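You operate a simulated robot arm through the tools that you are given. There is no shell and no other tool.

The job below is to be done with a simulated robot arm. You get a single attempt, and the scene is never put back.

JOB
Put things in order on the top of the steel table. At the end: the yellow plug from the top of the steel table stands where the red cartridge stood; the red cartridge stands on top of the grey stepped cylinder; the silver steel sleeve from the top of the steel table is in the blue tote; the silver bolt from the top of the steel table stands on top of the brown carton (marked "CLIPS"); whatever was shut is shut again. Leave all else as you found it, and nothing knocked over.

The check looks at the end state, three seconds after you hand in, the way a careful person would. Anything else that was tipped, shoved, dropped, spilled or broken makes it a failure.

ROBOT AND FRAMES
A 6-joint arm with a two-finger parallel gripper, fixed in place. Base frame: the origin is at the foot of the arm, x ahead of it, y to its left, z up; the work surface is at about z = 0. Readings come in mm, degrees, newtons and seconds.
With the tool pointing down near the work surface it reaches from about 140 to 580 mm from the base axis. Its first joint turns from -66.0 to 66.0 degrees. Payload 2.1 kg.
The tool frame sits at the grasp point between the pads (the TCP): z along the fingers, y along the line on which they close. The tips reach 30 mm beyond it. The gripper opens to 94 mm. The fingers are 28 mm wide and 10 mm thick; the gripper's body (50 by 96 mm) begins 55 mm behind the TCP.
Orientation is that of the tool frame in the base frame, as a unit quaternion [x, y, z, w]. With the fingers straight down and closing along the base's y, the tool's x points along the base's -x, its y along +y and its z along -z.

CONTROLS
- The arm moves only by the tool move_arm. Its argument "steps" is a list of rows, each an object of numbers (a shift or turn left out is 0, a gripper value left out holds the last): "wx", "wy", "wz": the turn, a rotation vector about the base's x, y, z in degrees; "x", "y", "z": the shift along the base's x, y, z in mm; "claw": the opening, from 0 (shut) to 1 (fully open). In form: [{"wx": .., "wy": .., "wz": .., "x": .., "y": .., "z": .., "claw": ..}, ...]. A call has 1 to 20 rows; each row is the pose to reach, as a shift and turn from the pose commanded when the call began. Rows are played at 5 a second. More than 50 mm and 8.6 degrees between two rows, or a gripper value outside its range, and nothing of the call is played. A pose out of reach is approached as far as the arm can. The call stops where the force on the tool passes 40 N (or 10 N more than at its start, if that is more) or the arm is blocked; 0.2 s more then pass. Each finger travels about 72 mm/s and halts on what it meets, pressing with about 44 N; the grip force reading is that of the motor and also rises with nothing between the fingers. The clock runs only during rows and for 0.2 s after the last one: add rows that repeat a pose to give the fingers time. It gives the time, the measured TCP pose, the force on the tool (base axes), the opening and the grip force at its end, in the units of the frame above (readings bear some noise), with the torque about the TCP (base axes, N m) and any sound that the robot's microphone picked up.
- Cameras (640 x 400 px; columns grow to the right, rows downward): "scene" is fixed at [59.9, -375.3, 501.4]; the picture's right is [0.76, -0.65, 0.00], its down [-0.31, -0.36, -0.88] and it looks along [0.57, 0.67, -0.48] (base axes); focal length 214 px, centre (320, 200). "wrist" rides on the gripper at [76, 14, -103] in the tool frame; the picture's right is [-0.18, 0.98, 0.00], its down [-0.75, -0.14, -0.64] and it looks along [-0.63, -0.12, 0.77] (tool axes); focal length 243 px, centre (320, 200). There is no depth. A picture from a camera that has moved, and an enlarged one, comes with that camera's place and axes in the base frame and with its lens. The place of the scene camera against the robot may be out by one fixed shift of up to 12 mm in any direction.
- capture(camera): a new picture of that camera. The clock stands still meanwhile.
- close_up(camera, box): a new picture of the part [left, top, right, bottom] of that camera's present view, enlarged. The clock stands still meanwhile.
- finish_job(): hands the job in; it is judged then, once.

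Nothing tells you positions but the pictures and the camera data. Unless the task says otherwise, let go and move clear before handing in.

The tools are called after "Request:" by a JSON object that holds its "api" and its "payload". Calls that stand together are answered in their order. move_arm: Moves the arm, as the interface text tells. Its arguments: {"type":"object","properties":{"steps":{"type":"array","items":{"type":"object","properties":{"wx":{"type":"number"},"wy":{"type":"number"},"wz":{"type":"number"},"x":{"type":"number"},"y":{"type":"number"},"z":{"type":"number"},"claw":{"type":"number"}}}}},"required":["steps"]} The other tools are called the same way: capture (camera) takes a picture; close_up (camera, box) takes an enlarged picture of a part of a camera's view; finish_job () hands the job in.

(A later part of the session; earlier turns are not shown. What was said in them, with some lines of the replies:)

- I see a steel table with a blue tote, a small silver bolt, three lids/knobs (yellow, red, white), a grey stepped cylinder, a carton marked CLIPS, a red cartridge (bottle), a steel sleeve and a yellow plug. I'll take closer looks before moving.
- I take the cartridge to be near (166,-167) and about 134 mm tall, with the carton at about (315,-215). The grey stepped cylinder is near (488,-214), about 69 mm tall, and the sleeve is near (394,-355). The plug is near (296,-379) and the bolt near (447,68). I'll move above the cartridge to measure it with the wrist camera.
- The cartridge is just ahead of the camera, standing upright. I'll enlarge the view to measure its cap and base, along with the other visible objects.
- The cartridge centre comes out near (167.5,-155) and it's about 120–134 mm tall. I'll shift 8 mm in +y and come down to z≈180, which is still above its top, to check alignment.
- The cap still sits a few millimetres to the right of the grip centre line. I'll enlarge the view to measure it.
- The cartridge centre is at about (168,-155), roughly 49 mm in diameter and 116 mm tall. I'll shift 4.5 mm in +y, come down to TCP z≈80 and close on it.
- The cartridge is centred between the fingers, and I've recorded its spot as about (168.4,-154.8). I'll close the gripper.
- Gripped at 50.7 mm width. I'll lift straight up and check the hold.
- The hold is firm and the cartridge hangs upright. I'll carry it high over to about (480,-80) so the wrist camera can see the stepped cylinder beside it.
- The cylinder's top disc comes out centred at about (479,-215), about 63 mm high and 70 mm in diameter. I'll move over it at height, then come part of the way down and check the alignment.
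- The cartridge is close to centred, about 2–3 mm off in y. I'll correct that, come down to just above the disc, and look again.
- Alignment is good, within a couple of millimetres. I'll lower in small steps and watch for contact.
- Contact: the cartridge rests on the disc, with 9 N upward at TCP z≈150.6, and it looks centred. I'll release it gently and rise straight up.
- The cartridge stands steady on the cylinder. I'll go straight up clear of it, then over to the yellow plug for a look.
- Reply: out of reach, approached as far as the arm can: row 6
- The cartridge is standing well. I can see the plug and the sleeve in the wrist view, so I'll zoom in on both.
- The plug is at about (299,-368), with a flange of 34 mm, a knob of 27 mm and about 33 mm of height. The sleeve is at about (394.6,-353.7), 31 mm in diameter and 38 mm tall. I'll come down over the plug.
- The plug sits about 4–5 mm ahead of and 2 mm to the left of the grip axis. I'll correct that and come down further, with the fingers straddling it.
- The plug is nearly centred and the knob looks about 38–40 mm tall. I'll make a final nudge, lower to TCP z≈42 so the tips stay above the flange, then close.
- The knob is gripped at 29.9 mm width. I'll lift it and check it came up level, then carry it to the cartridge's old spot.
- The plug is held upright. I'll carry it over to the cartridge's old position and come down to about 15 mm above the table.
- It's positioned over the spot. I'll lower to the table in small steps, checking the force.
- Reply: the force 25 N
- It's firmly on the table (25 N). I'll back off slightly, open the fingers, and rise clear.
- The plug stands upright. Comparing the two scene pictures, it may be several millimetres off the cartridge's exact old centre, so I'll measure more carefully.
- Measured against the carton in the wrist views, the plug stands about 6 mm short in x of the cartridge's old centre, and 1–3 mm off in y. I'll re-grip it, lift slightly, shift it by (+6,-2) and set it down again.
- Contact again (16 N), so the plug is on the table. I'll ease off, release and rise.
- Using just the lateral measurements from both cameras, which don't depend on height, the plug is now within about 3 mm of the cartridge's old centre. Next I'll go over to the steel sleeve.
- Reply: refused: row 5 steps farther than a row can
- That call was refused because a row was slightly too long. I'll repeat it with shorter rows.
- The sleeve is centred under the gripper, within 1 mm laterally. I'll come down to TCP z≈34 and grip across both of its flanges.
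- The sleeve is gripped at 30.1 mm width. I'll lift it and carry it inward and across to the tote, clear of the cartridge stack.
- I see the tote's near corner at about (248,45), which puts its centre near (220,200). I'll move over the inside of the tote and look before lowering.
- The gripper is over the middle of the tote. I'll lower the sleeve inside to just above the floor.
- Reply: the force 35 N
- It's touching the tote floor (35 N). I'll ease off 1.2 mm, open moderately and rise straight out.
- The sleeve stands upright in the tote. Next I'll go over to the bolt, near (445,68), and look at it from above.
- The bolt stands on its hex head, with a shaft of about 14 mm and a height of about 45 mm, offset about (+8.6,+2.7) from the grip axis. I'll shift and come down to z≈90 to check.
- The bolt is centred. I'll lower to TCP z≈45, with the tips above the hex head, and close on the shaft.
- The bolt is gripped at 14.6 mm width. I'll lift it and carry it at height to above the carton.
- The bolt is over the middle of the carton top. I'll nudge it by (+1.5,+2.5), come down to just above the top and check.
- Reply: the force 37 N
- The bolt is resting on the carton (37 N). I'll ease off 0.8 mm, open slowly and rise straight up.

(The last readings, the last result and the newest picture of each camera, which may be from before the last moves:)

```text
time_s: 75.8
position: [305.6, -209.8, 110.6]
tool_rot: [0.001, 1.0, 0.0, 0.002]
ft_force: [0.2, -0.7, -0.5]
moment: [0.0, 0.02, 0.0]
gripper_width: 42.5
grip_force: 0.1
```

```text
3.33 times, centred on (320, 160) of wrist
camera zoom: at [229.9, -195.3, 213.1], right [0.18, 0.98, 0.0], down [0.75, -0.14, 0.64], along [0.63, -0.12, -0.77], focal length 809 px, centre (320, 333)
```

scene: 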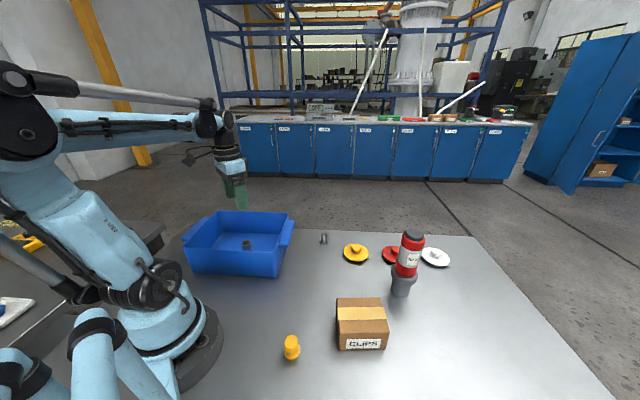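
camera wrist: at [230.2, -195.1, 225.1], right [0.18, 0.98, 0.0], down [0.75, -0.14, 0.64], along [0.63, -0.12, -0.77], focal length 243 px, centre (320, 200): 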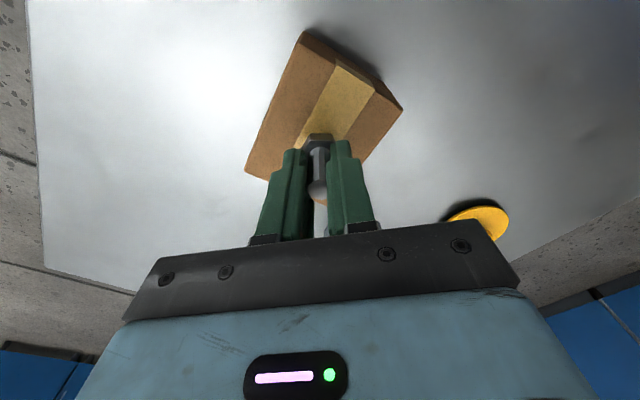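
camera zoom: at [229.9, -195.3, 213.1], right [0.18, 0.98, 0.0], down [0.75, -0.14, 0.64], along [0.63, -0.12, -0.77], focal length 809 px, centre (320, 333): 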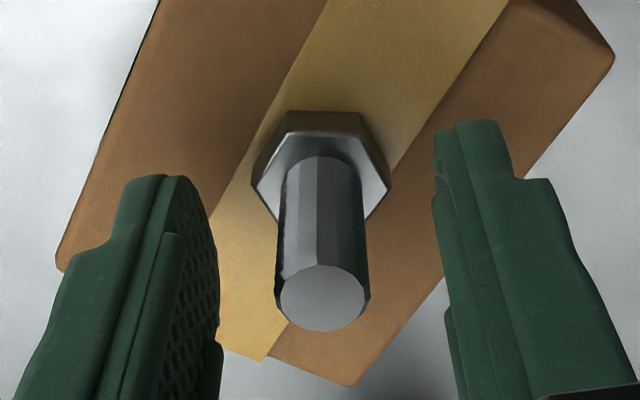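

The bolt stands upright on the carton. I'll rise straight up and retreat to near the start pose, then inspect everything.

Request:
{"api": "move_arm", "payload": {"steps": [{"z": 10}, {"z": 35}, {"z": 65}, {"z": 95}, {"z": 130}, {"z": 165}, {"y": 30, "z": 190}, {"y": 65, "z": 210}, {"y": 100, "z": 230}, {"y": 135, "z": 250}, {"y": 165, "z": 265}, {"y": 195, "z": 280}, {"y": 195, "z": 285, "claw": 1.0}, {"y": 195, "z": 285, "claw": 1.0}]}}

Request:
{"api": "capture", "payload": {"camera": "scene"}}

Request:
{"api": "capture", "payload": {"camera": "wrist"}}

Request:
{"api": "close_up", "payload": {"camera": "scene", "box": [260, 220, 460, 370]}}

Request:
{"api": "close_up", "payload": {"camera": "scene", "box": [170, 190, 330, 290]}}

```text
time_s: 78.8
position: [308.7, -14.6, 394.1]
tool_rot: [0.0, 1.0, 0.001, 0.001]
ft_force: [-0.9, -0.6, 0.3]
moment: [-0.03, 0.01, 0.0]
gripper_width: 94.2
grip_force: 0.0
```

```text
taken
```

scene: 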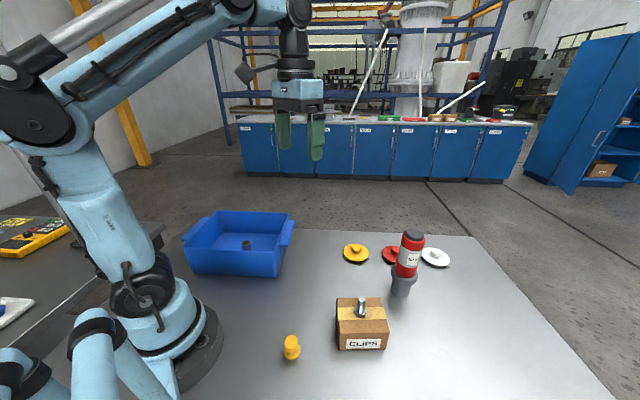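

```text
taken
camera wrist: at [231.5, 0.0, 497.3], right [0.18, 0.98, 0.0], down [0.75, -0.14, 0.64], along [0.63, -0.12, -0.77], focal length 243 px, centre (320, 200)
```

wrist: 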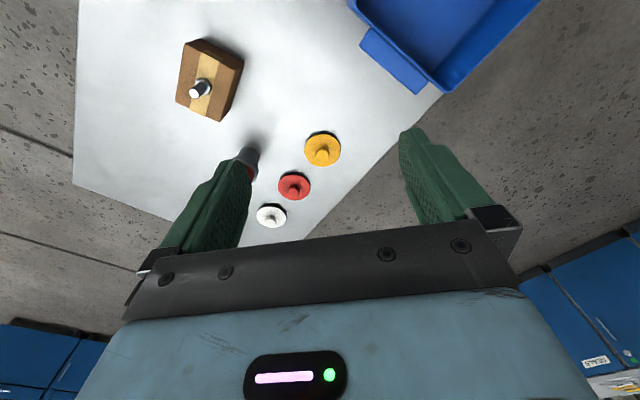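

```text
2.67 times, centred on (360, 295) of scene
camera zoom: at [59.9, -375.3, 501.4], right [0.76, -0.65, 0.0], down [-0.31, -0.36, -0.88], along [0.57, 0.67, -0.48], focal length 572 px, centre (213, -53)
```

zoom: 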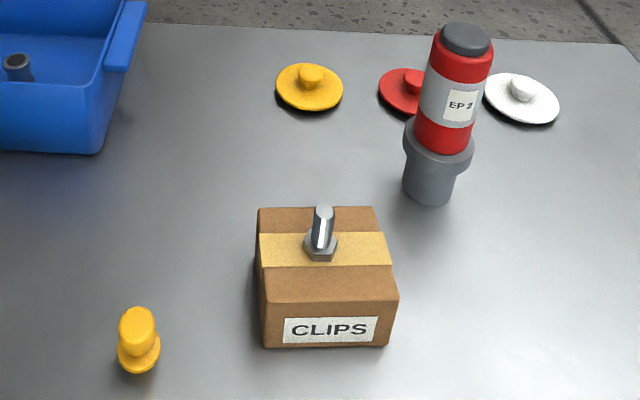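

```text
4.00 times, centred on (250, 240) of scene
camera zoom: at [59.9, -375.3, 501.4], right [0.76, -0.65, 0.0], down [-0.31, -0.36, -0.88], along [0.57, 0.67, -0.48], focal length 858 px, centre (600, 40)
```

zoom: 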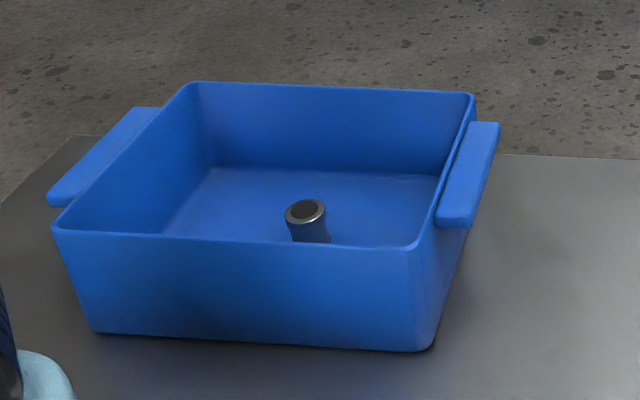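

All four objects are in place. The plug is on the cartridge's old spot, the cartridge is upright on the stepped cylinder, the sleeve stands in the tote and the bolt stands on the carton. The lids, tote and carton haven't moved, and the gripper is empty and clear, so I'm handing in.

Request:
{"api": "finish_job", "payload": {}}

```text
The job is handed in.
```

I've handed the job in. In the last pictures everything was where you asked, standing upright, and nothing was knocked over.

- **Yellow plug:** it stands on the red cartridge's old spot. I first set it down several millimetres off, so I re-gripped it and moved it. My best estimate is that it's now within a few millimetres, though the two cameras didn't fully agree. Taken alone, the scene camera put it about 6–8 mm too far back.
- **Red cartridge:** it stands on top of the grey stepped cylinder, close to centred.
- **Steel sleeve:** it stands upright on the floor of the blue tote.
- **Silver bolt:** it stands on its head on top of the "CLIPS" carton, near the middle.

I opened nothing, so there was nothing to shut again. The three round lids, the tote and the carton look unmoved from the start. The gripper is empty and back near its starting position.
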